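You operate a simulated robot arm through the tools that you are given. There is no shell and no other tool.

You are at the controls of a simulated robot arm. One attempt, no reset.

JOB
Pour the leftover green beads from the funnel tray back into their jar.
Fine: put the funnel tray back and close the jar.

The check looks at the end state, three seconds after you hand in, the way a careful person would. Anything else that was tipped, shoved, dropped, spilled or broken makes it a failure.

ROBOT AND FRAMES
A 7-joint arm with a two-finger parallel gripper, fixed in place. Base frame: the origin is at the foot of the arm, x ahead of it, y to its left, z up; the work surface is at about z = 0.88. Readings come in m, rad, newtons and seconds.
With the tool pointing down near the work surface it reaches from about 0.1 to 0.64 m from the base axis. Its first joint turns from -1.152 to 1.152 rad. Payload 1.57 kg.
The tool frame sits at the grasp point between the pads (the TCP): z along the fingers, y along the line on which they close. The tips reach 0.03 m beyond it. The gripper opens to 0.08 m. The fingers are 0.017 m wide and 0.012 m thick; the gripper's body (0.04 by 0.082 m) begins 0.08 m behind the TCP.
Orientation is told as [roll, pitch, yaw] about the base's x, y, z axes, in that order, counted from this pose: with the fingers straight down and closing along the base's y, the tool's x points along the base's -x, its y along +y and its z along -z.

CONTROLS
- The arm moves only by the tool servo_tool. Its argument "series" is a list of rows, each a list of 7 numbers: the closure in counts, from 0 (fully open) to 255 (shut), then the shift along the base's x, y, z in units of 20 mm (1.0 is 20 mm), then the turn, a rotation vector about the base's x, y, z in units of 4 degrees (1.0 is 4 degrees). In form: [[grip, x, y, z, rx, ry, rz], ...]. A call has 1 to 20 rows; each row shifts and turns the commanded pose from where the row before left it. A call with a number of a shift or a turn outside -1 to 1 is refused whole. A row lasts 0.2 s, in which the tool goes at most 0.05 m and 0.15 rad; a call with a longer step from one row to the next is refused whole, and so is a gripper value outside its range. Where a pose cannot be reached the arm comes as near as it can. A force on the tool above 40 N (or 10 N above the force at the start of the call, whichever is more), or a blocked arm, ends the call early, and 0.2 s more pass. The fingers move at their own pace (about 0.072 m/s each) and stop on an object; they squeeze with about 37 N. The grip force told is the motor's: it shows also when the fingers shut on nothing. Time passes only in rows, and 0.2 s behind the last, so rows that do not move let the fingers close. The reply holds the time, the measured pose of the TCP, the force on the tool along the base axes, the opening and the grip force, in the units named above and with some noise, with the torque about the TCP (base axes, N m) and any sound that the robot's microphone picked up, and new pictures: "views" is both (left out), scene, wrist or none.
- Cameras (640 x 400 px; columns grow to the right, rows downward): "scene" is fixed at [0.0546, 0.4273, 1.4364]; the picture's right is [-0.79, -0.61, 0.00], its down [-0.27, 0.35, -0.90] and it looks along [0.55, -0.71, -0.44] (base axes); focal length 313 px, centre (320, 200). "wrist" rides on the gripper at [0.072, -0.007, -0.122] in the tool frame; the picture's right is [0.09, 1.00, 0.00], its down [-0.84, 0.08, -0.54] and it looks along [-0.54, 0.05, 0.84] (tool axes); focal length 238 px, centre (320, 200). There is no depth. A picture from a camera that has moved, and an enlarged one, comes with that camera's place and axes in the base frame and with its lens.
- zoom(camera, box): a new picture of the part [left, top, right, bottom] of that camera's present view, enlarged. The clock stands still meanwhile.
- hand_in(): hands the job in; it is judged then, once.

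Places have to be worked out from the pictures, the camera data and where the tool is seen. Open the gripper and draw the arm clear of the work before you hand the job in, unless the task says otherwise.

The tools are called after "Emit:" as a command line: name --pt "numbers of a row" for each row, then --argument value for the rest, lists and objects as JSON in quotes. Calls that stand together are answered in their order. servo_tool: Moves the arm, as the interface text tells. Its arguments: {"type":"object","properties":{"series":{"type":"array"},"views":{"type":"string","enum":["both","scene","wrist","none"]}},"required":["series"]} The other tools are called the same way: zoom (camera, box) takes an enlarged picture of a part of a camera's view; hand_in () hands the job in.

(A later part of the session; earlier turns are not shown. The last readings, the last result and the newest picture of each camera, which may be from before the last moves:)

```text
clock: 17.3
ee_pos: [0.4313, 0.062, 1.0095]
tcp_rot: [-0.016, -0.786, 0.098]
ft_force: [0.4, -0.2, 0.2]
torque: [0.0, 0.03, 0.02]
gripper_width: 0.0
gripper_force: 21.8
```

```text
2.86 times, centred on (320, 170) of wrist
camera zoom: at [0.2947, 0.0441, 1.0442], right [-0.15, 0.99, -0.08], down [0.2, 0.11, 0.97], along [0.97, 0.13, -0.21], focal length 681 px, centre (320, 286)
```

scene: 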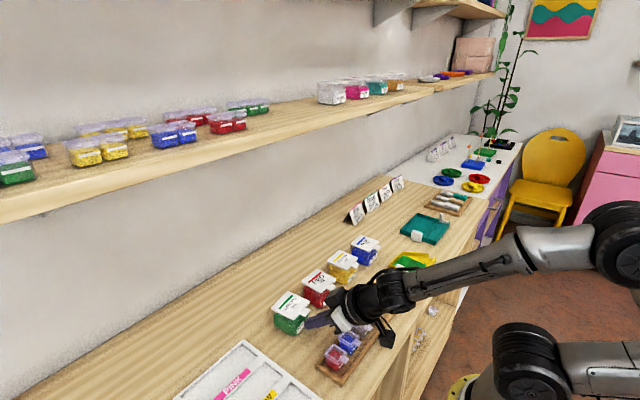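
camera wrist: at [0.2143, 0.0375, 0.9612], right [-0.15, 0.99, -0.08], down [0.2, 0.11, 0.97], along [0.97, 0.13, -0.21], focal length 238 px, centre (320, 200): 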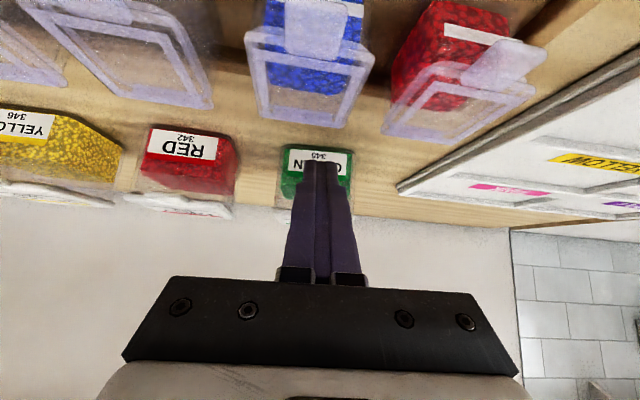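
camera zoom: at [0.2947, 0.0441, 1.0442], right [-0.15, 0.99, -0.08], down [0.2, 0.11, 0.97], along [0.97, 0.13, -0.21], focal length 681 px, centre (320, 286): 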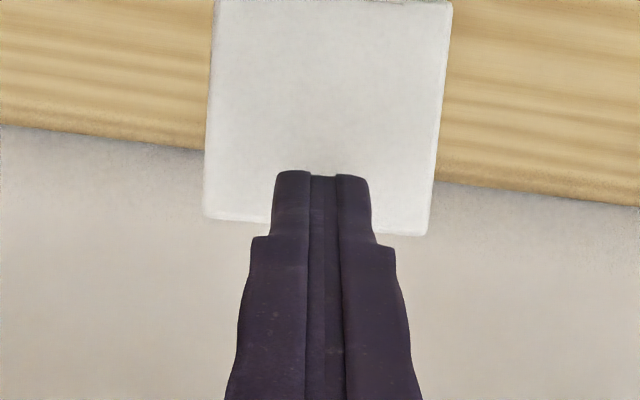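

The lid stays open at roughly 105–110° and the jar hasn't shifted. I'll withdraw back and up, then straighten the tool.

Emit:
servo_tool --pt "255 -0.8 -0.06 0.1 0 0 0" --pt "255 -1 -0.08 0.4 0 0 0" --pt "255 -1 -0.08 0.8 0 0 0" --pt "255 -1 -0.2 1 0 0.5 0" --pt "200 -0.5 -0.4 1 0 1 0" --pt "100 0 -0.5 1 0 1 0" --pt "0 0 -0.5 1 0 1 0" --pt "0 0 -0.5 1 0 1 0" --pt "0 0 -0.5 1 0 1 0" --pt "0 0 -0.5 0.5 0 1 0" --pt "0 0 -0.5 0 0 1 0" --pt "0 0 -0.5 0 0 1 0" --pt "0 0 -0.5 0 0 1 0" --pt "0 0 -0.5 0 0 1 0" --pt "0 0 -0.5 0 0 0.7 0" --views "both"

Emit:
zoom --camera "scene" --box '[255, 240, 345, 340]'

```text
clock: 20.5
ee_pos: [0.3442, -0.0549, 1.1646]
tcp_rot: [0.052, -0.006, 0.068]
ft_force: [-0.5, -0.9, -0.3]
torque: [0.05, 0.02, 0.0]
gripper_width: 0.08
gripper_force: 0.1
camera wrist: at [0.2733, -0.0724, 1.2855], right [-0.16, 0.99, 0.05], down [0.83, 0.11, 0.55], along [0.54, 0.13, -0.83], focal length 238 px, centre (320, 200)
```

scene: 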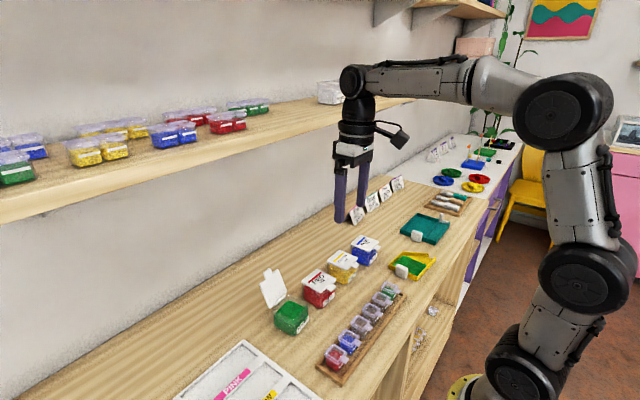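
wrist: 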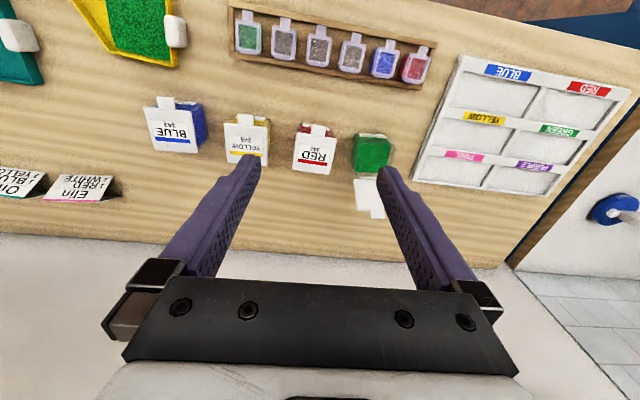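

```text
4.00 times, centred on (300, 290) of scene
camera zoom: at [0.0546, 0.4273, 1.4364], right [-0.79, -0.61, 0.0], down [-0.27, 0.35, -0.9], along [0.55, -0.71, -0.44], focal length 1250 px, centre (400, -160)
```

zoom: 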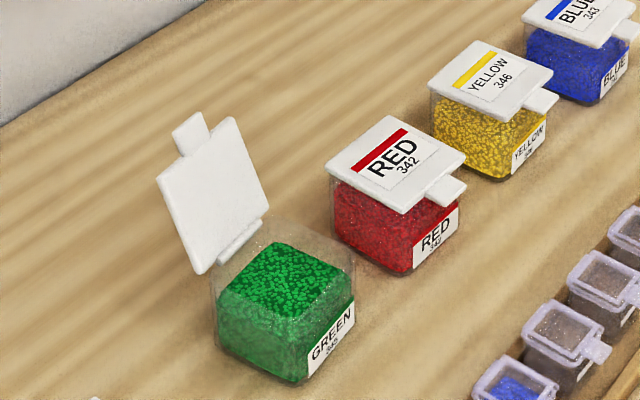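

The lid stands open and everything else is untouched. I'll turn the hand in yaw toward the tray-grip orientation (+90°, camera above the fingers), partly to check that wide yaw turns are reachable.

Emit:
servo_tool --pt "0 0 0 0 -0.3 0 1" --pt "0 0 0 0 -0.3 0 1" --pt "0 0 0 0 0 0 1" --pt "0 0 0 0 0 0 1" --pt "0 0 0 0 0 0 1" --pt "0 0 0 0 0 0 1" --pt "0 0 0 0 0 0 1" --pt "0 0 0 0 0 0 1" --pt "0 0 0 0 0 0 1" --pt "0 0 0 0 0 0 1" --pt "0 0 0 0 0 0 1" --pt "0 0 0 0 0 0 1" --pt "0 0 0 0 0 0 1" --pt "0 0 0 0 0 0 1" --pt "0 0 0 0 0 0 1" --pt "0 0 0 0 0 0 1" --pt "0 0 0 0 0 0 1" --pt "0 0 0 0 0 0 1" --pt "0 0 0 0 0 0 1" --pt "0 0 0 0 0 0 1" --views "none"

Emit:
servo_tool --pt "0 0 0 0 0 0 1" --pt "0 0 0 0 0 0 1" --pt "0 0 0 0 0 0 1" --pt "0 0 0 0 0 0 1" --pt "0 0 0 0 0 0 1" --pt "0 0 0 0 0 0 1" --pt "0 0 0 0 0 0 1" --pt "0 0 0 0 0 0 1" --pt "0 0 0 0 0 0 1" --pt "0 0 0 0 0 0 1" --pt "0 0 0 0 0 0 1" --pt "0 0 0 0 0 0 1" --pt "0 0 0 0 0 0 1" --pt "0 0 0 0 0 0 1" --pt "0 0 0 0 0 0 1" --pt "0 0 0 0 0 0 1" --pt "0 0 0 0 0 0 1" --pt "0 0 0 0 0 0 1" --pt "0 0 0 0 0 0 1" --pt "0 0 0 0 0 0 1" --views "both"

```text
clock: 24.7
ee_pos: [0.3458, -0.0544, 1.1654]
tcp_rot: [0.012, 0.0, 1.466]
ft_force: [0.2, 0.2, 0.2]
torque: [-0.03, -0.03, 0.01]
gripper_width: 0.08
gripper_force: 0.2
```

```text
clock: 28.9
ee_pos: [0.3453, -0.053, 1.164]
tcp_rot: [0.012, 0.0, 2.863]
ft_force: [-0.5, 0.9, 0.8]
torque: [-0.01, 0.0, -0.01]
gripper_width: 0.08
gripper_force: 0.1
camera wrist: at [0.4163, -0.0663, 1.2856], right [-0.19, -0.98, 0.01], down [-0.82, 0.16, 0.54], along [-0.54, 0.09, -0.84], focal length 238 px, centre (320, 200)
```

scene: 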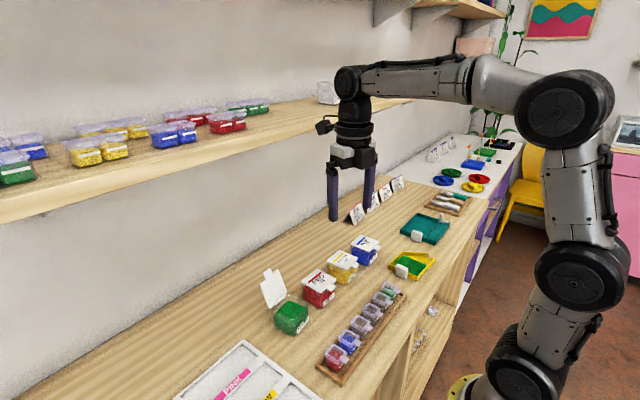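
wrist: 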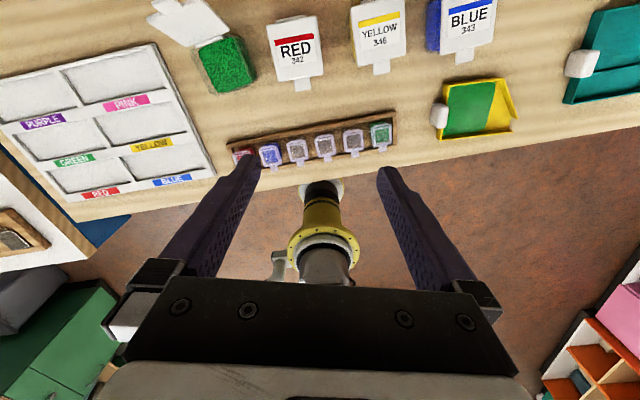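

Yaw reaches 164° without trouble. Before lifting anything I'll do a dry run of the pouring pose (yaw 178°, forward tilt 50°, then the pour tilt) in free air above the jar, to be sure it is reachable.

Emit:
servo_tool --pt "0 -0.25 0.7 0 0 0 0.45" --pt "0 -0.25 0.7 0 0 0 0.45" --pt "0 -0.25 0.7 0 0 0 0.45" --pt "0 -0.25 0.7 0 0 0 0.45" --pt "0 -0.25 0.7 0 0 0 0.45" --pt "0 -0.25 0.7 0 0 0 0.45" --pt "0 -0.25 0.7 0 0 0 0.45" --pt "0 -0.25 0.7 0 0 0 0.45" --pt "0 0 0.5 0 -0.035 -1 0" --pt "0 0 0.4 0 -0.035 -1 0" --pt "0 0 0 0 -0.035 -1 0" --pt "0 0 0 0 -0.035 -1 0" --pt "0 0 0 0 -0.035 -1 0" --pt "0 0 0 0 -0.035 -1 0" --pt "0 0 0 0 -0.035 -1 0" --pt "0 0 0 0 -0.035 -1 0" --pt "0 0 0 0 -0.035 -1 0" --pt "0 0 0 0 -0.035 -1 0" --pt "0 0 0 0 -0.035 -1 0" --pt "0 0 0 0 -0.035 -1 0" --views "scene"

Emit:
servo_tool --pt "0 0.15 -0.1 0 0.5 0.866 0" --pt "0 0.15 -0.1 0 0.5 0.866 0" --pt "0 0.15 -0.1 0 0.5 0.866 0" --pt "0 0.15 -0.1 0 0.5 0.866 0" --pt "0 0.15 -0.1 0 0.5 0.866 0" --pt "0 0.15 -0.1 0 0.5 0.866 0" --pt "0 0.15 -0.1 0 0.5 0.866 0" --pt "0 0.15 -0.1 0 0.5 0.866 0" --pt "0 0.15 -0.1 0 0.5 0.866 0" --pt "0 0.15 -0.1 0 0.5 0.866 0" --pt "0 0.15 -0.1 0 0.5 0.866 0" --pt "0 0.15 -0.1 0 0.5 0.866 0" --pt "0 0.15 -0.1 0 0.5 0.866 0" --pt "0 0.15 -0.1 0 0.5 0.866 0" --pt "0 0.15 -0.1 0 0.5 0.866 0" --pt "0 0.15 -0.1 0 0.5 0.866 0" --pt "0 0.15 -0.1 0 0.5 0.866 0" --pt "0 0.15 -0.1 0 0.5 0.866 0" --pt "0 0.15 -0.1 0 0.5 0.866 0" --views "both"

```text
clock: 33.1
ee_pos: [0.3054, 0.0756, 1.1647]
tcp_rot: [0.019, 0.839, 3.115]
ft_force: [0.2, -0.2, -0.1]
torque: [-0.01, 0.02, 0.01]
gripper_width: 0.0801
gripper_force: 0.0
```

scene: 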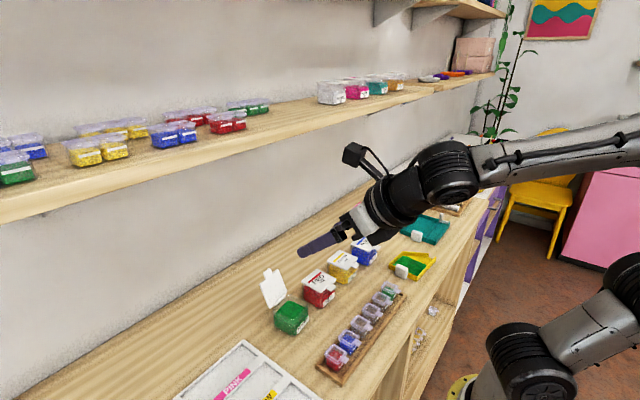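

```text
clock: 37.1
ee_pos: [0.3627, 0.0376, 1.1646]
tcp_rot: [-0.509, -0.398, 2.971]
ft_force: [-0.2, 0.3, -0.3]
torque: [-0.05, 0.01, 0.01]
gripper_width: 0.08
gripper_force: 0.2
camera wrist: at [0.4609, -0.034, 1.2372], right [-0.25, -0.84, -0.48], down [-0.65, -0.22, 0.73], along [-0.72, 0.5, -0.49], focal length 238 px, centre (320, 200)
```

scene: 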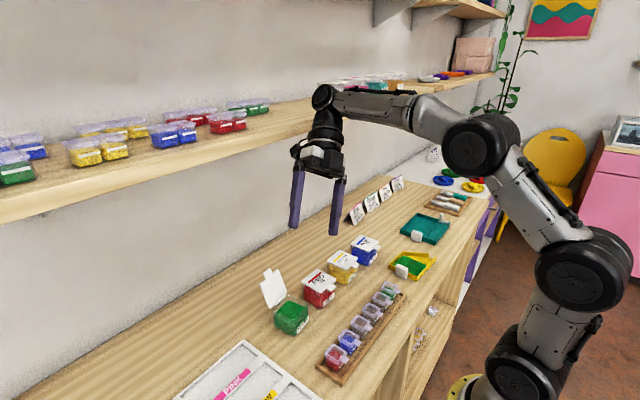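
wrist: 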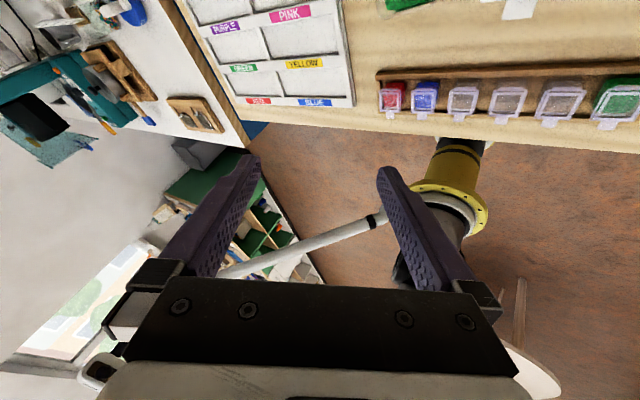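

The full pour tilt (76°) is reachable. I'll reverse it, then turn the tilted hand back by -91° in yaw so that it points at the tray handle.

Emit:
servo_tool --pt "0 -0.15 0.1 0 -0.5 -0.866 0" --pt "0 -0.15 0.1 0 -0.5 -0.866 0" --pt "0 -0.15 0.1 0 -0.5 -0.866 0" --pt "0 -0.15 0.1 0 -0.5 -0.866 0" --pt "0 -0.15 0.1 0 -0.5 -0.866 0" --pt "0 -0.15 0.1 0 -0.5 -0.866 0" --pt "0 -0.15 0.1 0 -0.5 -0.866 0" --pt "0 -0.15 0.1 0 -0.5 -0.866 0" --pt "0 -0.15 0.1 0 -0.5 -0.866 0" --pt "0 -0.15 0.1 0 -0.5 -0.866 0" --pt "0 -0.15 0.1 0 -0.5 -0.866 0" --pt "0 -0.15 0.1 0 -0.5 -0.866 0" --pt "0 -0.15 0.1 0 -0.5 -0.866 0" --pt "0 -0.15 0.1 0 -0.5 -0.866 0" --pt "0 -0.15 0.1 0 -0.5 -0.866 0" --pt "0 -0.15 0.1 0 -0.5 -0.866 0" --pt "0 -0.15 0.1 0 -0.5 -0.866 0" --pt "0 -0.15 0.1 0 -0.5 -0.866 0" --pt "0 -0.15 0.1 0 -0.5 -0.866 0" --views "none"

Emit:
servo_tool --pt "0 -0.03 -0.3 0 0 0 -1" --pt "0 -0.03 -0.3 0 0 0 -1" --pt "0 -0.03 -0.3 0 0 0 -1" --pt "0 -0.03 -0.3 0 0 0 -1" --pt "0 -0.03 -0.3 0 0 0 -1" --pt "0 -0.03 -0.3 0 0 0 -1" --pt "0 -0.03 -0.4 0 0 0 -1" --pt "0 -0.03 -0.4 0 0 0 -1" --pt "0 -0.03 -0.4 0 0 0 -1" --pt "0 -0.03 -0.5 0 0 0 -1" --pt "0 -0.03 -0.5 0 0 0 -1" --pt "0 -0.03 -0.5 0 0 0 -1" --pt "0 -0.03 -0.5 0 0 0 -1" --pt "0 -0.03 -0.5 0 0 0 -1" --pt "0 -0.03 -0.5 0 0 0 -1" --pt "0 -0.03 -0.5 0 0 0 -1" --pt "0 -0.03 -0.5 0 0 0 -1" --pt "0 -0.03 -0.5 0 0 0 -1" --pt "0 -0.03 -0.5 0 0 0 -1" --pt "0 -0.03 -0.5 0 0 0 -1" --views "both"

```text
clock: 41.1
ee_pos: [0.3061, 0.0767, 1.1644]
tcp_rot: [0.017, 0.84, 3.116]
ft_force: [0.1, 0.4, -1.2]
torque: [-0.01, 0.0, 0.0]
gripper_width: 0.0798
gripper_force: 0.0
```

```text
clock: 45.3
ee_pos: [0.2945, -0.095, 1.1654]
tcp_rot: [0.016, 0.837, 1.719]
ft_force: [-0.7, -0.1, -1.1]
torque: [0.0, 0.02, 0.02]
gripper_width: 0.08
gripper_force: 0.1
camera wrist: at [0.2964, -0.0518, 1.2997], right [-0.98, -0.19, 0.08], down [-0.21, 0.94, -0.26], along [-0.03, -0.27, -0.96], focal length 238 px, centre (320, 200)
```

scene: 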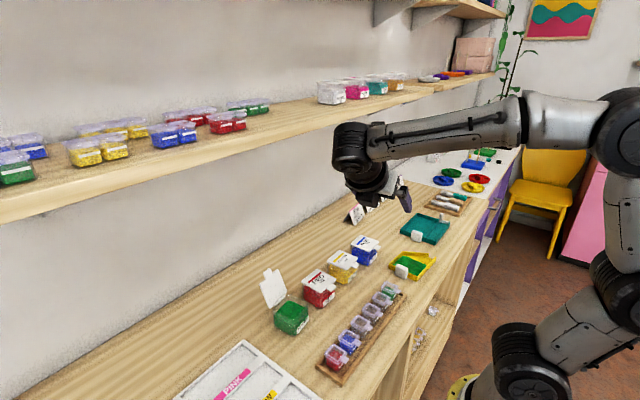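
wrist: 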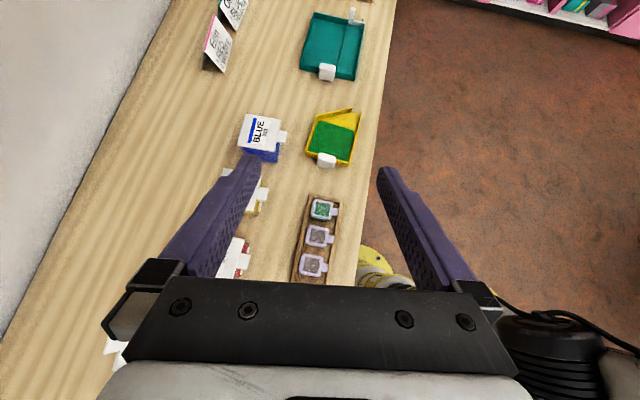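

The hand now points at the tray with the camera above it. I'll zoom to measure the tray and its handle.

Emit:
zoom --camera "wrist" --box '[295, 95, 375, 180]'

Emit:
zoom --camera "scene" --box '[385, 245, 439, 285]'

```text
4.71 times, centred on (335, 138) of wrist
camera zoom: at [0.2964, -0.0518, 1.2997], right [-0.98, -0.19, 0.08], down [-0.21, 0.94, -0.26], along [-0.03, -0.27, -0.96], focal length 1122 px, centre (249, 494)
```

zoom: 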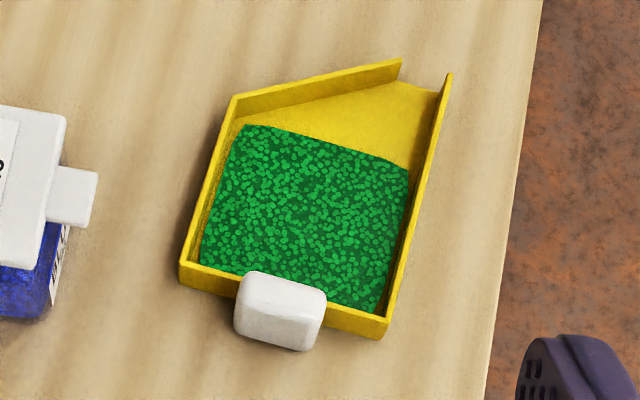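

```text
10.00 times, centred on (412, 265) of scene
camera zoom: at [0.0546, 0.4273, 1.4364], right [-0.79, -0.61, 0.0], down [-0.27, 0.35, -0.9], along [0.55, -0.71, -0.44], focal length 3126 px, centre (-600, -450)
```

zoom: 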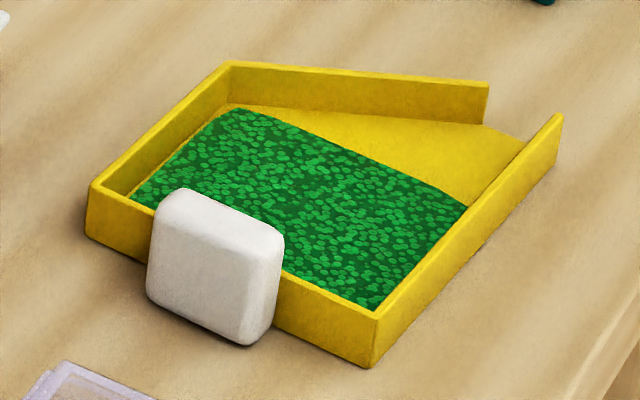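

The tray's yaw is about -3.6°. Its handle spans x 0.273–0.305, with its front face at y≈-0.231 and its top at z≈0.914. I'll trim the yaw and move to a pre-grasp 7 cm back along the finger direction.

Emit:
servo_tool --pt "0 0 -0.314 -0.925 0 0 -0.275" --pt "0 0 -0.314 -0.925 0 0 -0.275" --pt "0 0 -0.314 -0.925 0 0 -0.275" --pt "0 0 -0.314 -0.925 0 0 -0.275" --pt "0 0 -0.314 -0.925 0 0 -0.275" --pt "0 0 -0.314 -0.925 0 0 -0.275" --pt "0 0 -0.314 -0.925 0 0 -0.275" --pt "0 0 -0.314 -0.925 0 0 -0.275" --pt "0 0 -0.314 -0.925 0 0 -0.275" --pt "0 0 -0.314 -0.925 0 0 -0.275" --pt "0 0 -0.314 -0.925 0 0 -0.275" --views "both"

Emit:
zoom --camera "scene" --box '[345, 195, 445, 295]'

```text
clock: 47.7
ee_pos: [0.2931, -0.1627, 0.962]
tcp_rot: [0.017, 0.839, 1.508]
ft_force: [-0.6, -0.1, 1.0]
torque: [-0.02, -0.02, -0.01]
gripper_width: 0.0798
gripper_force: 0.0
camera wrist: at [0.3044, -0.121, 1.0963], right [-1.0, 0.01, 0.08], down [-0.01, 0.97, -0.26], along [-0.08, -0.26, -0.96], focal length 238 px, centre (320, 200)
```

scene: 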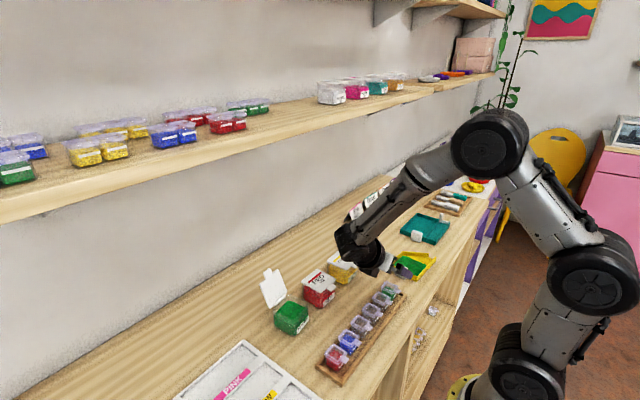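
wrist: 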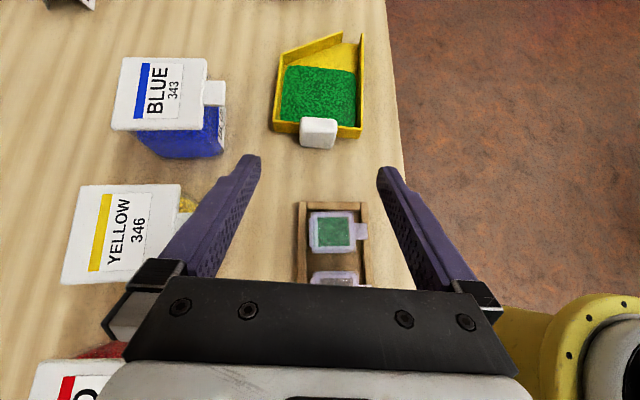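

```text
4.00 times, centred on (395, 245) of scene
camera zoom: at [0.0546, 0.4273, 1.4364], right [-0.79, -0.61, 0.0], down [-0.27, 0.35, -0.9], along [0.55, -0.71, -0.44], focal length 1250 px, centre (20, 20)
```

zoom: 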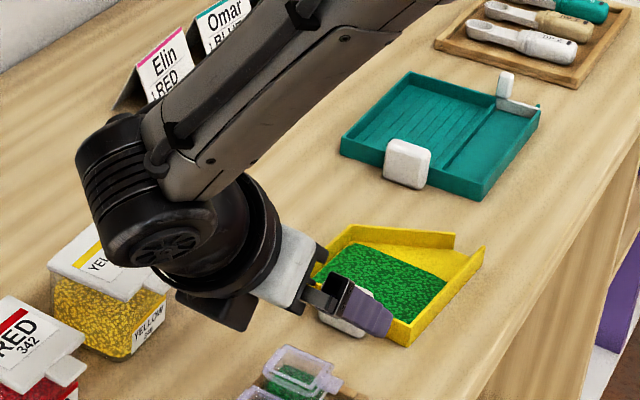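

The handle projects exactly where I computed it (centred between the fingers), with clearance to the jars and vials. I'll advance most of the way along the finger direction.

Emit:
servo_tool --pt "0 -0.028 -0.667 -0.5875 0 0 0" --pt "0 -0.028 -0.667 -0.5875 0 0 0" --pt "0 -0.028 -0.667 -0.5875 0 0 0" --views "both"

Emit:
zoom --camera "wrist" --box '[240, 80, 400, 200]'

Emit:
zoom --camera "scene" --box '[370, 230, 450, 290]'

```text
clock: 48.5
ee_pos: [0.2913, -0.2032, 0.9267]
tcp_rot: [0.018, 0.838, 1.509]
ft_force: [0.0, -0.1, -0.6]
torque: [-0.02, 0.0, 0.0]
gripper_width: 0.0799
gripper_force: 0.2
camera wrist: at [0.3017, -0.1624, 1.0615], right [-1.0, 0.01, 0.08], down [-0.01, 0.97, -0.26], along [-0.08, -0.26, -0.96], focal length 238 px, centre (320, 200)
```

scene: 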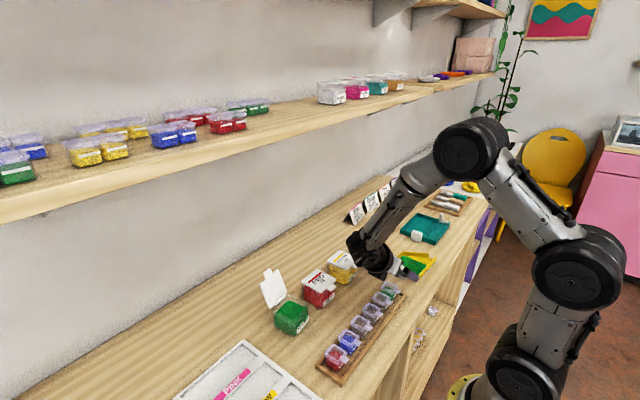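
wrist: 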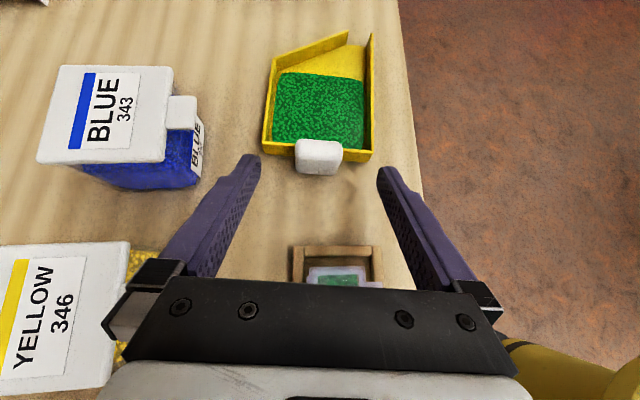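

```text
3.33 times, centred on (320, 140) of wrist
camera zoom: at [0.3017, -0.1624, 1.0615], right [-1.0, 0.01, 0.08], down [-0.01, 0.97, -0.26], along [-0.08, -0.26, -0.96], focal length 794 px, centre (320, 400)
```

zoom: 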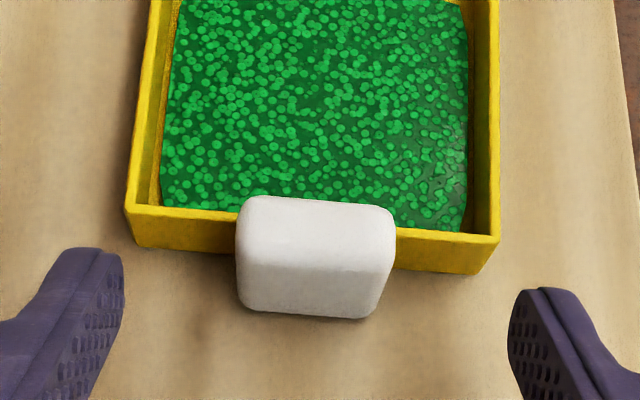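

```text
6.67 times, centred on (410, 260) of scene
camera zoom: at [0.0546, 0.4273, 1.4364], right [-0.79, -0.61, 0.0], down [-0.27, 0.35, -0.9], along [0.55, -0.71, -0.44], focal length 2084 px, centre (-280, -200)
```

zoom: 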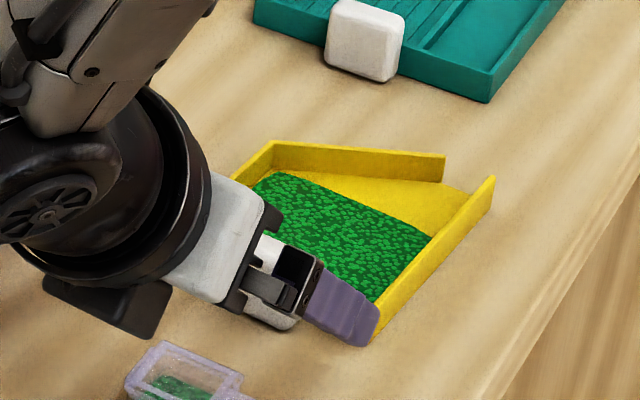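

The fingers straddle the handle symmetrically. I'll make the final advance of about 11 mm in y and z, leaving a small gap to the tray's wall.

Emit:
servo_tool --pt "0 -0.015 -0.29 -0.29 0 0 0" --pt "0 -0.015 -0.28 -0.29 0 0 0" --views "wrist"

Emit:
zoom --camera "wrist" --box '[230, 90, 410, 210]'

```text
clock: 49.1
ee_pos: [0.2909, -0.2161, 0.9154]
tcp_rot: [0.018, 0.84, 1.506]
ft_force: [-0.4, -0.7, 1.2]
torque: [0.02, 0.02, -0.02]
gripper_width: 0.0802
gripper_force: 0.1
camera wrist: at [0.3018, -0.1739, 1.0498], right [-1.0, 0.01, 0.08], down [-0.01, 0.97, -0.26], along [-0.08, -0.26, -0.96], focal length 238 px, centre (320, 200)
```

wrist: 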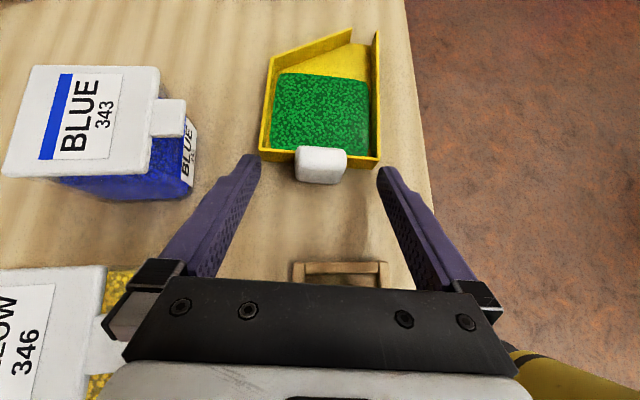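

```text
3.33 times, centred on (320, 150) of wrist
camera zoom: at [0.3018, -0.1739, 1.0498], right [-1.0, 0.01, 0.08], down [-0.01, 0.97, -0.26], along [-0.08, -0.26, -0.96], focal length 794 px, centre (320, 367)
```

zoom: 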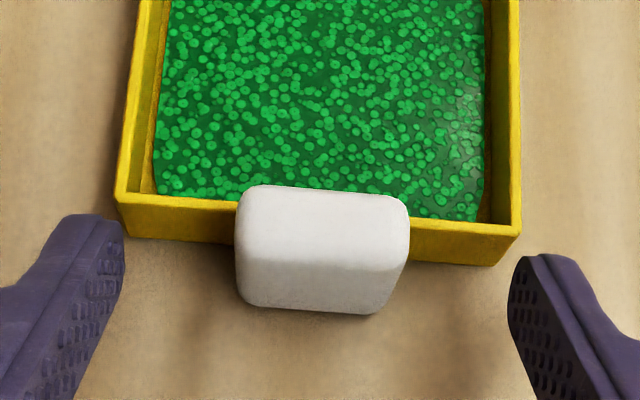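

The pads bracket the handle with equal gaps, so I'll close the gripper.

Emit:
servo_tool --pt "150 0 0 0 0 0 0" --pt "200 0 0 0 0 0 0" --pt "255 0 0 0 0 0 0" --pt "255 0 0 0 0 0 0" --pt "255 0 0 0 0 0 0" --views "both"

Emit:
zoom --camera "wrist" --box '[230, 90, 410, 210]'

Emit:
zoom --camera "scene" --box '[370, 230, 450, 290]'

```text
clock: 50.3
ee_pos: [0.2899, -0.216, 0.9163]
tcp_rot: [0.017, 0.838, 1.509]
ft_force: [0.3, 0.8, 0.9]
torque: [0.0, -0.03, 0.04]
gripper_width: 0.0328
gripper_force: 37.1
camera wrist: at [0.3018, -0.1738, 1.0499], right [-1.0, 0.01, 0.08], down [-0.01, 0.97, -0.26], along [-0.08, -0.26, -0.96], focal length 238 px, centre (320, 200)
```

scene: 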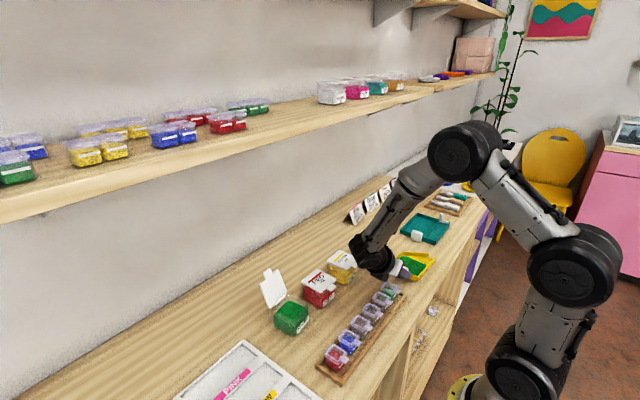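
wrist: 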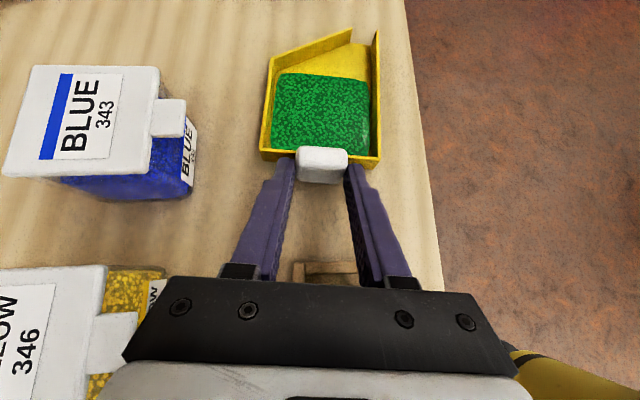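

```text
3.33 times, centred on (320, 150) of wrist
camera zoom: at [0.3018, -0.1738, 1.0499], right [-1.0, 0.01, 0.08], down [-0.01, 0.97, -0.26], along [-0.08, -0.26, -0.96], focal length 794 px, centre (320, 367)
```

zoom: 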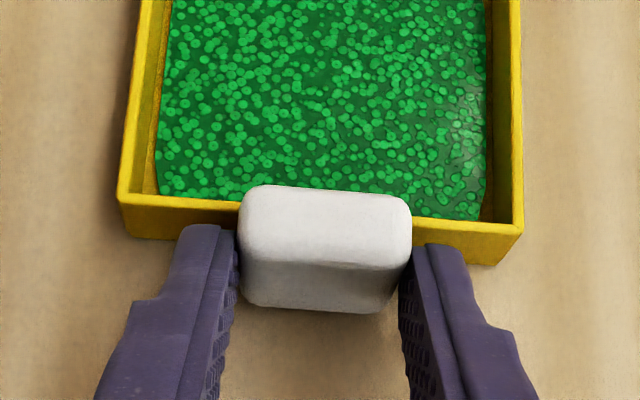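

```text
6.67 times, centred on (410, 260) of scene
camera zoom: at [0.0546, 0.4273, 1.4364], right [-0.79, -0.61, 0.0], down [-0.27, 0.35, -0.9], along [0.55, -0.71, -0.44], focal length 2084 px, centre (-280, -200)
```

zoom: 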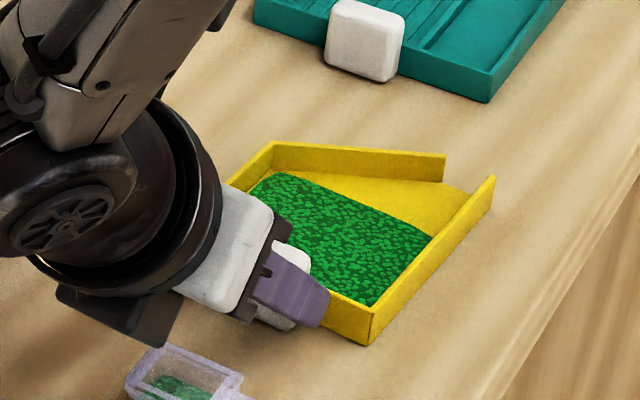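

The handle is held (32.8 mm, 37 N) and the tray hasn't shifted. I'll note this pose for putting it back: TCP (0.2905, -0.216, 0.9155). Now I lift a little and check for sag.

Emit:
servo_tool --pt "255 0 0 0.2 0 0 0" --pt "255 0 0 0.4 0 0 0" --pt "255 0 0 0.6 0 0 0" --pt "255 0 0 0 0 0 0" --views "both"

Emit:
zoom --camera "wrist" --box '[230, 10, 410, 210]'

Emit:
zoom --camera "scene" --box '[370, 230, 450, 290]'

```text
clock: 51.3
ee_pos: [0.29, -0.215, 0.9377]
tcp_rot: [0.02, 0.837, 1.507]
ft_force: [0.1, -0.4, -0.2]
torque: [0.06, -0.01, 0.01]
gripper_width: 0.0327
gripper_force: 37.1
camera wrist: at [0.3016, -0.1738, 1.073], right [-1.0, 0.01, 0.08], down [-0.01, 0.97, -0.26], along [-0.08, -0.26, -0.96], focal length 238 px, centre (320, 200)
```

scene: 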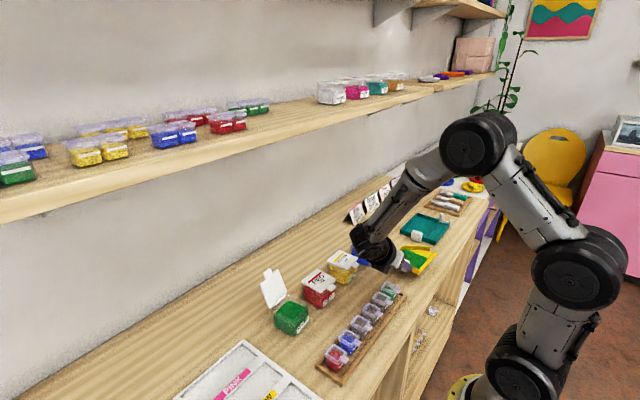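
wrist: 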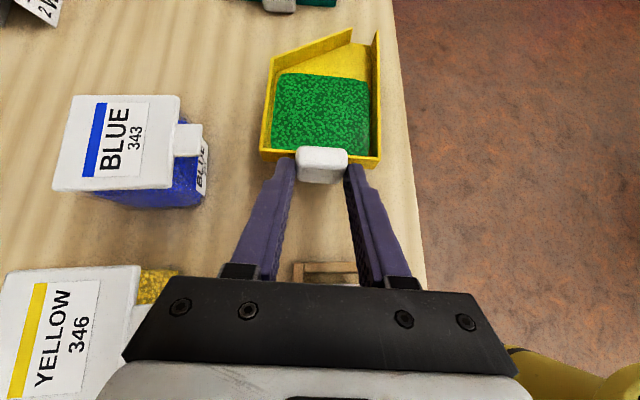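

```text
2.00 times, centred on (320, 110) of wrist
camera zoom: at [0.3016, -0.1738, 1.073], right [-1.0, 0.01, 0.08], down [-0.01, 0.97, -0.26], along [-0.08, -0.26, -0.96], focal length 477 px, centre (320, 380)
```

zoom: 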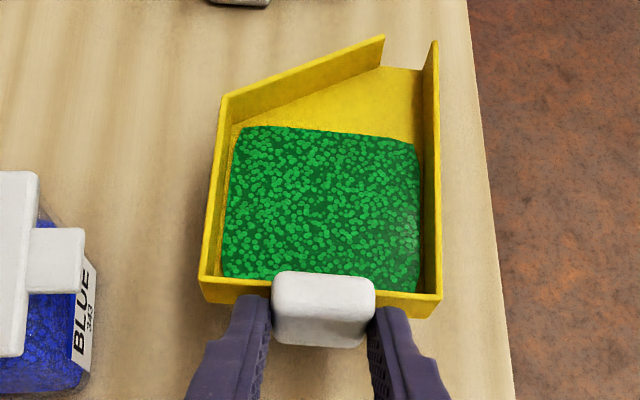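

```text
6.67 times, centred on (410, 260) of scene
camera zoom: at [0.0546, 0.4273, 1.4364], right [-0.79, -0.61, 0.0], down [-0.27, 0.35, -0.9], along [0.55, -0.71, -0.44], focal length 2084 px, centre (-280, -200)
```

zoom: 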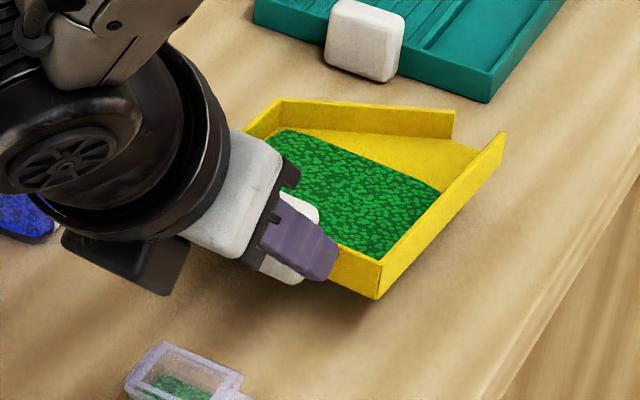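

The tray is level and rigid in the grip. I'll raise it well above the jars before swinging it round.

Emit:
servo_tool --pt "255 0 0 0.5 0 0 0" --pt "255 0 0 0.8 0 0 0" --pt "255 0 0 0.9 0 0 0" --pt "255 0 0 0.9 0 0 0" --pt "255 0 0 0.9 0 0 0" --pt "255 0 0 0.9 0 0 0" --pt "255 0 0 0.9 0 0 0" --pt "255 0 0 0.8 0 0 0" --pt "255 0 0 0.4 0 0 0" --pt "255 0 0 0.2 0 0 0" --views "both"

```text
clock: 53.5
ee_pos: [0.2908, -0.2136, 1.0824]
tcp_rot: [0.018, 0.837, 1.508]
ft_force: [0.6, 0.1, -0.7]
torque: [0.04, 0.04, -0.02]
gripper_width: 0.0329
gripper_force: 36.6
camera wrist: at [0.3021, -0.1724, 1.2166], right [-1.0, 0.01, 0.08], down [-0.01, 0.97, -0.26], along [-0.08, -0.26, -0.96], focal length 238 px, centre (320, 200)
```

scene: 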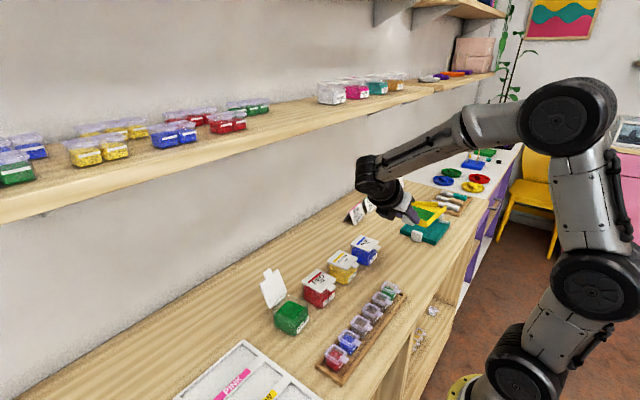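
wrist: 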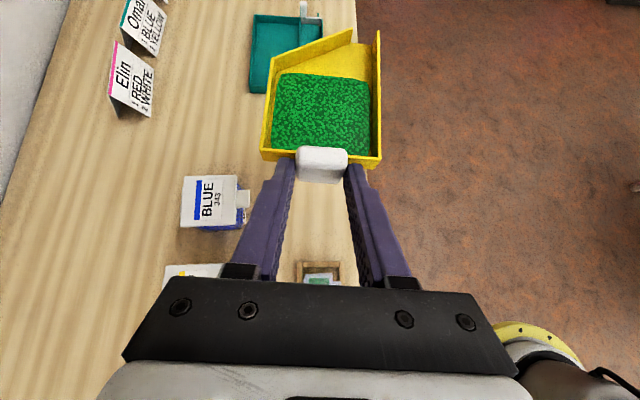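

Safe height is reached with the beads undisturbed. Now I swing the tray 92° in yaw while carrying it toward the green jar.

Emit:
servo_tool --pt "255 -0.03 0.3 0 0 0 0.4" --pt "255 -0.05 0.6 0 0 0 0.8" --pt "255 -0.055 0.72 0 0 0 1" --pt "255 -0.055 0.72 0 0 0 1" --pt "255 -0.055 0.72 0 0 0 1" --pt "255 -0.055 0.72 0 0 0 1" --pt "255 -0.055 0.72 0 0 0 1" --pt "255 -0.055 0.72 0 0 0 1" --pt "255 -0.055 0.72 0 0 0 1" --pt "255 -0.055 0.72 0 0 0 1" --pt "255 -0.055 0.72 0 0 0 1" --pt "255 -0.055 0.72 0 0 0 1" --pt "255 -0.055 0.72 0 0 0 1" --pt "255 -0.055 0.72 0 0 0 1" --pt "255 -0.055 0.72 0 0 0 1" --pt "255 -0.055 0.72 0 0 0 1" --pt "255 -0.055 0.72 0 0 0 1" --pt "255 -0.055 0.72 0 0 0 1" --pt "255 -0.055 0.72 0 0 0 1" --pt "255 -0.055 0.72 0 0 0 1" --views "both"

```text
clock: 57.7
ee_pos: [0.2702, 0.0644, 1.0826]
tcp_rot: [0.017, 0.837, 2.849]
ft_force: [-0.1, 0.1, -0.8]
torque: [0.0, 0.04, -0.01]
gripper_width: 0.0334
gripper_force: 36.8
camera wrist: at [0.2307, 0.0848, 1.2172], right [-0.24, -0.97, 0.08], down [-0.94, 0.21, -0.26], along [0.23, -0.14, -0.96], focal length 238 px, centre (320, 200)
```

scene: 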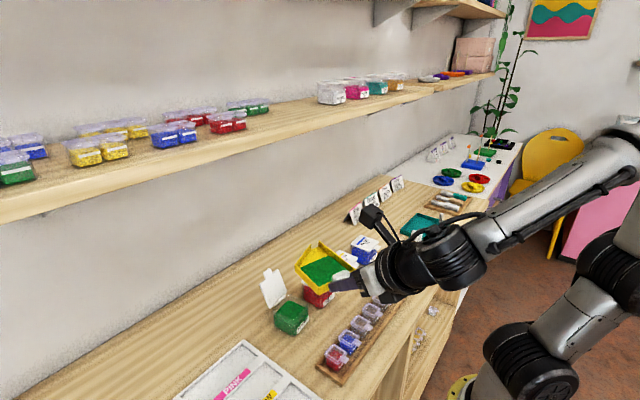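
wrist: 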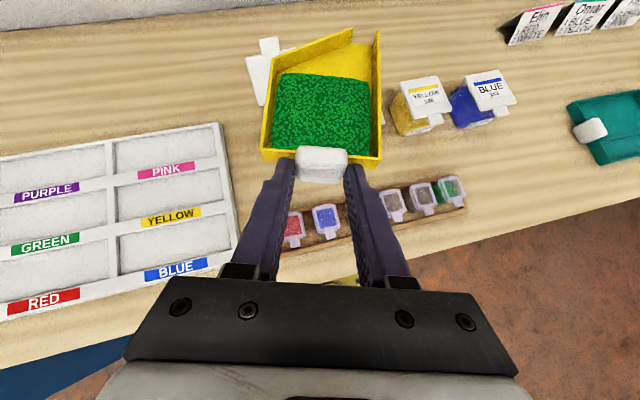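

The tray is still level with the beads in place. I'll finish the last 15° of yaw and line the spout up beside the jar.

Emit:
servo_tool --pt "255 -0.05 0.5 0 0 0 0.95" --pt "255 -0.05 0.5 0 0 0 0.95" --pt "255 -0.05 0.5 0 0 0 0.95" --pt "255 -0.04 0.31 0 0 0 0.85" --pt "255 0 0 0 0 0 0" --views "both"

Emit:
zoom --camera "scene" --box '[240, 220, 380, 340]'

Emit:
zoom --camera "wrist" --box '[230, 10, 430, 190]'

```text
clock: 58.9
ee_pos: [0.2667, 0.0979, 1.082]
tcp_rot: [0.017, 0.838, 3.108]
ft_force: [-0.3, 0.4, -0.4]
torque: [0.01, 0.02, 0.03]
gripper_width: 0.0328
gripper_force: 37.3
camera wrist: at [0.2236, 0.1082, 1.2167], right [0.01, -1.0, 0.08], down [-0.97, -0.03, -0.26], along [0.26, -0.07, -0.96], focal length 238 px, centre (320, 200)
```

scene: 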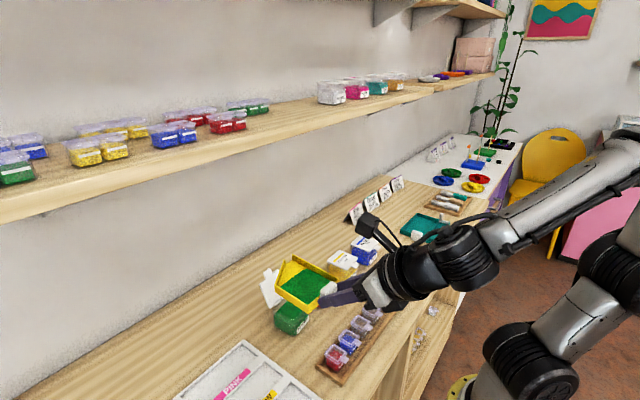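
wrist: 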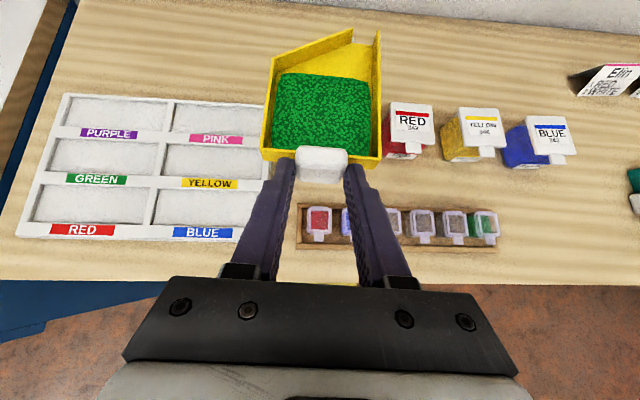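

```text
3.33 times, centred on (310, 280) of scene
camera zoom: at [0.0546, 0.4273, 1.4364], right [-0.79, -0.61, 0.0], down [-0.27, 0.35, -0.9], along [0.55, -0.71, -0.44], focal length 1042 px, centre (353, -67)
```

zoom: 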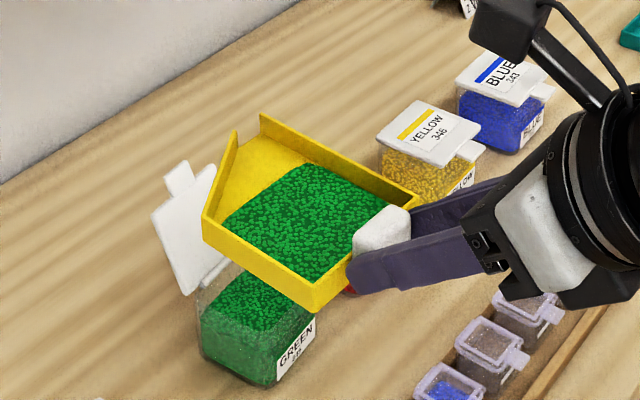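

```text
2.22 times, centred on (330, 100) of wrist
camera zoom: at [0.2236, 0.1082, 1.2167], right [0.01, -1.0, 0.08], down [-0.97, -0.03, -0.26], along [0.26, -0.07, -0.96], focal length 530 px, centre (298, 422)
```

zoom: 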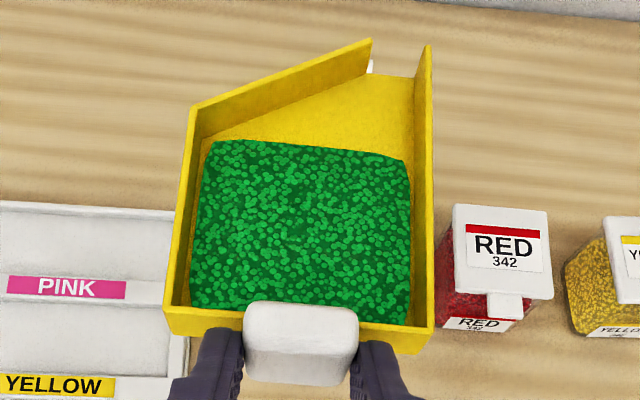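

The spout lip is observed at about (0.416, 0.060), close to the plan. I'll start tilting to 20° about the axis that makes the spout corner the lowest point, lowering the lip to about 3 cm above the jar rim.

Emit:
servo_tool --pt "255 0.124 -0.058 -0.357 0.5 0.866 0" --pt "255 0.124 -0.058 -0.357 0.5 0.866 0" --pt "255 0.124 -0.058 -0.357 0.5 0.866 0" --pt "255 0.124 -0.058 -0.357 0.5 0.866 0" --pt "255 0.124 -0.058 -0.357 0.5 0.866 0" --views "both"

Emit:
zoom --camera "scene" --box '[240, 220, 380, 340]'

Emit:
zoom --camera "wrist" --box '[230, 10, 430, 190]'

```text
clock: 60.1
ee_pos: [0.279, 0.0917, 1.0477]
tcp_rot: [-0.169, 0.52, 2.988]
ft_force: [-0.5, 0.1, 0.0]
torque: [0.01, 0.04, 0.04]
gripper_width: 0.033
gripper_force: 36.8
camera wrist: at [0.2783, 0.0777, 1.1874], right [0.01, -0.99, -0.1], down [-1.0, -0.01, 0.04], along [-0.04, 0.1, -0.99], focal length 238 px, centre (320, 200)
```

scene: 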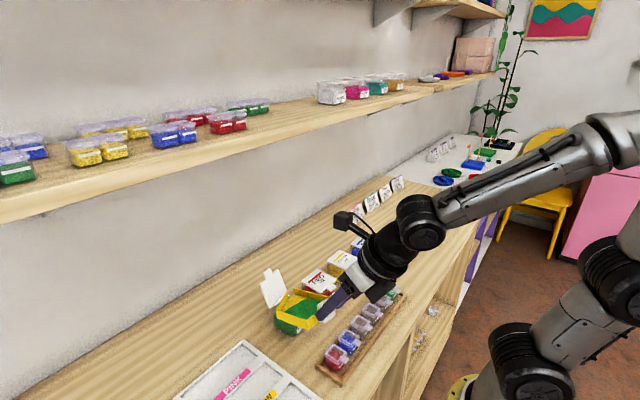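
wrist: 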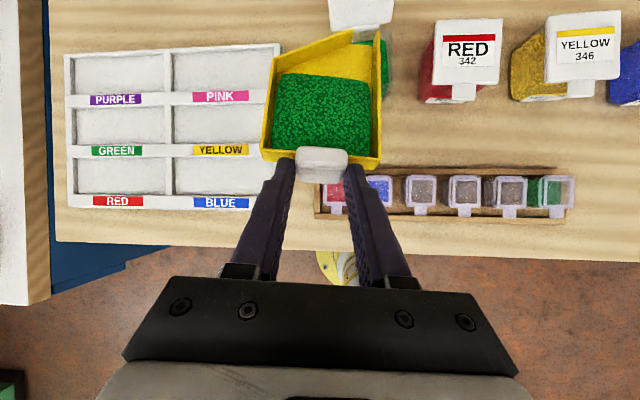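

```text
3.33 times, centred on (310, 280) of scene
camera zoom: at [0.0546, 0.4273, 1.4364], right [-0.79, -0.61, 0.0], down [-0.27, 0.35, -0.9], along [0.55, -0.71, -0.44], focal length 1042 px, centre (353, -67)
```

zoom: 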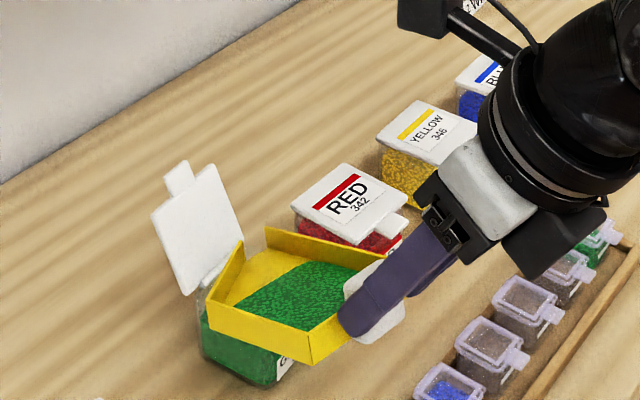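

```text
2.22 times, centred on (330, 100) of wrist
camera zoom: at [0.2783, 0.0777, 1.1874], right [0.01, -0.99, -0.1], down [-1.0, -0.01, 0.04], along [-0.04, 0.1, -0.99], focal length 530 px, centre (298, 422)
```

zoom: 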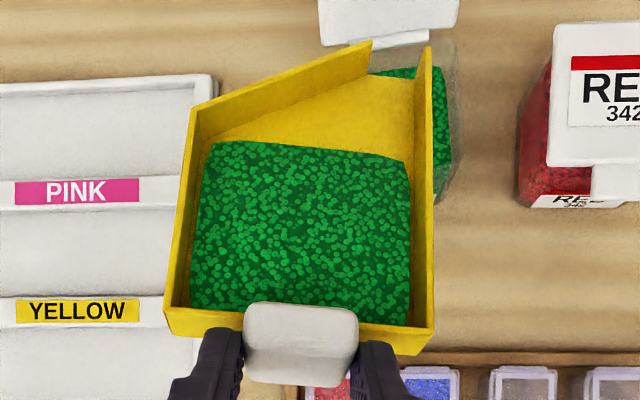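

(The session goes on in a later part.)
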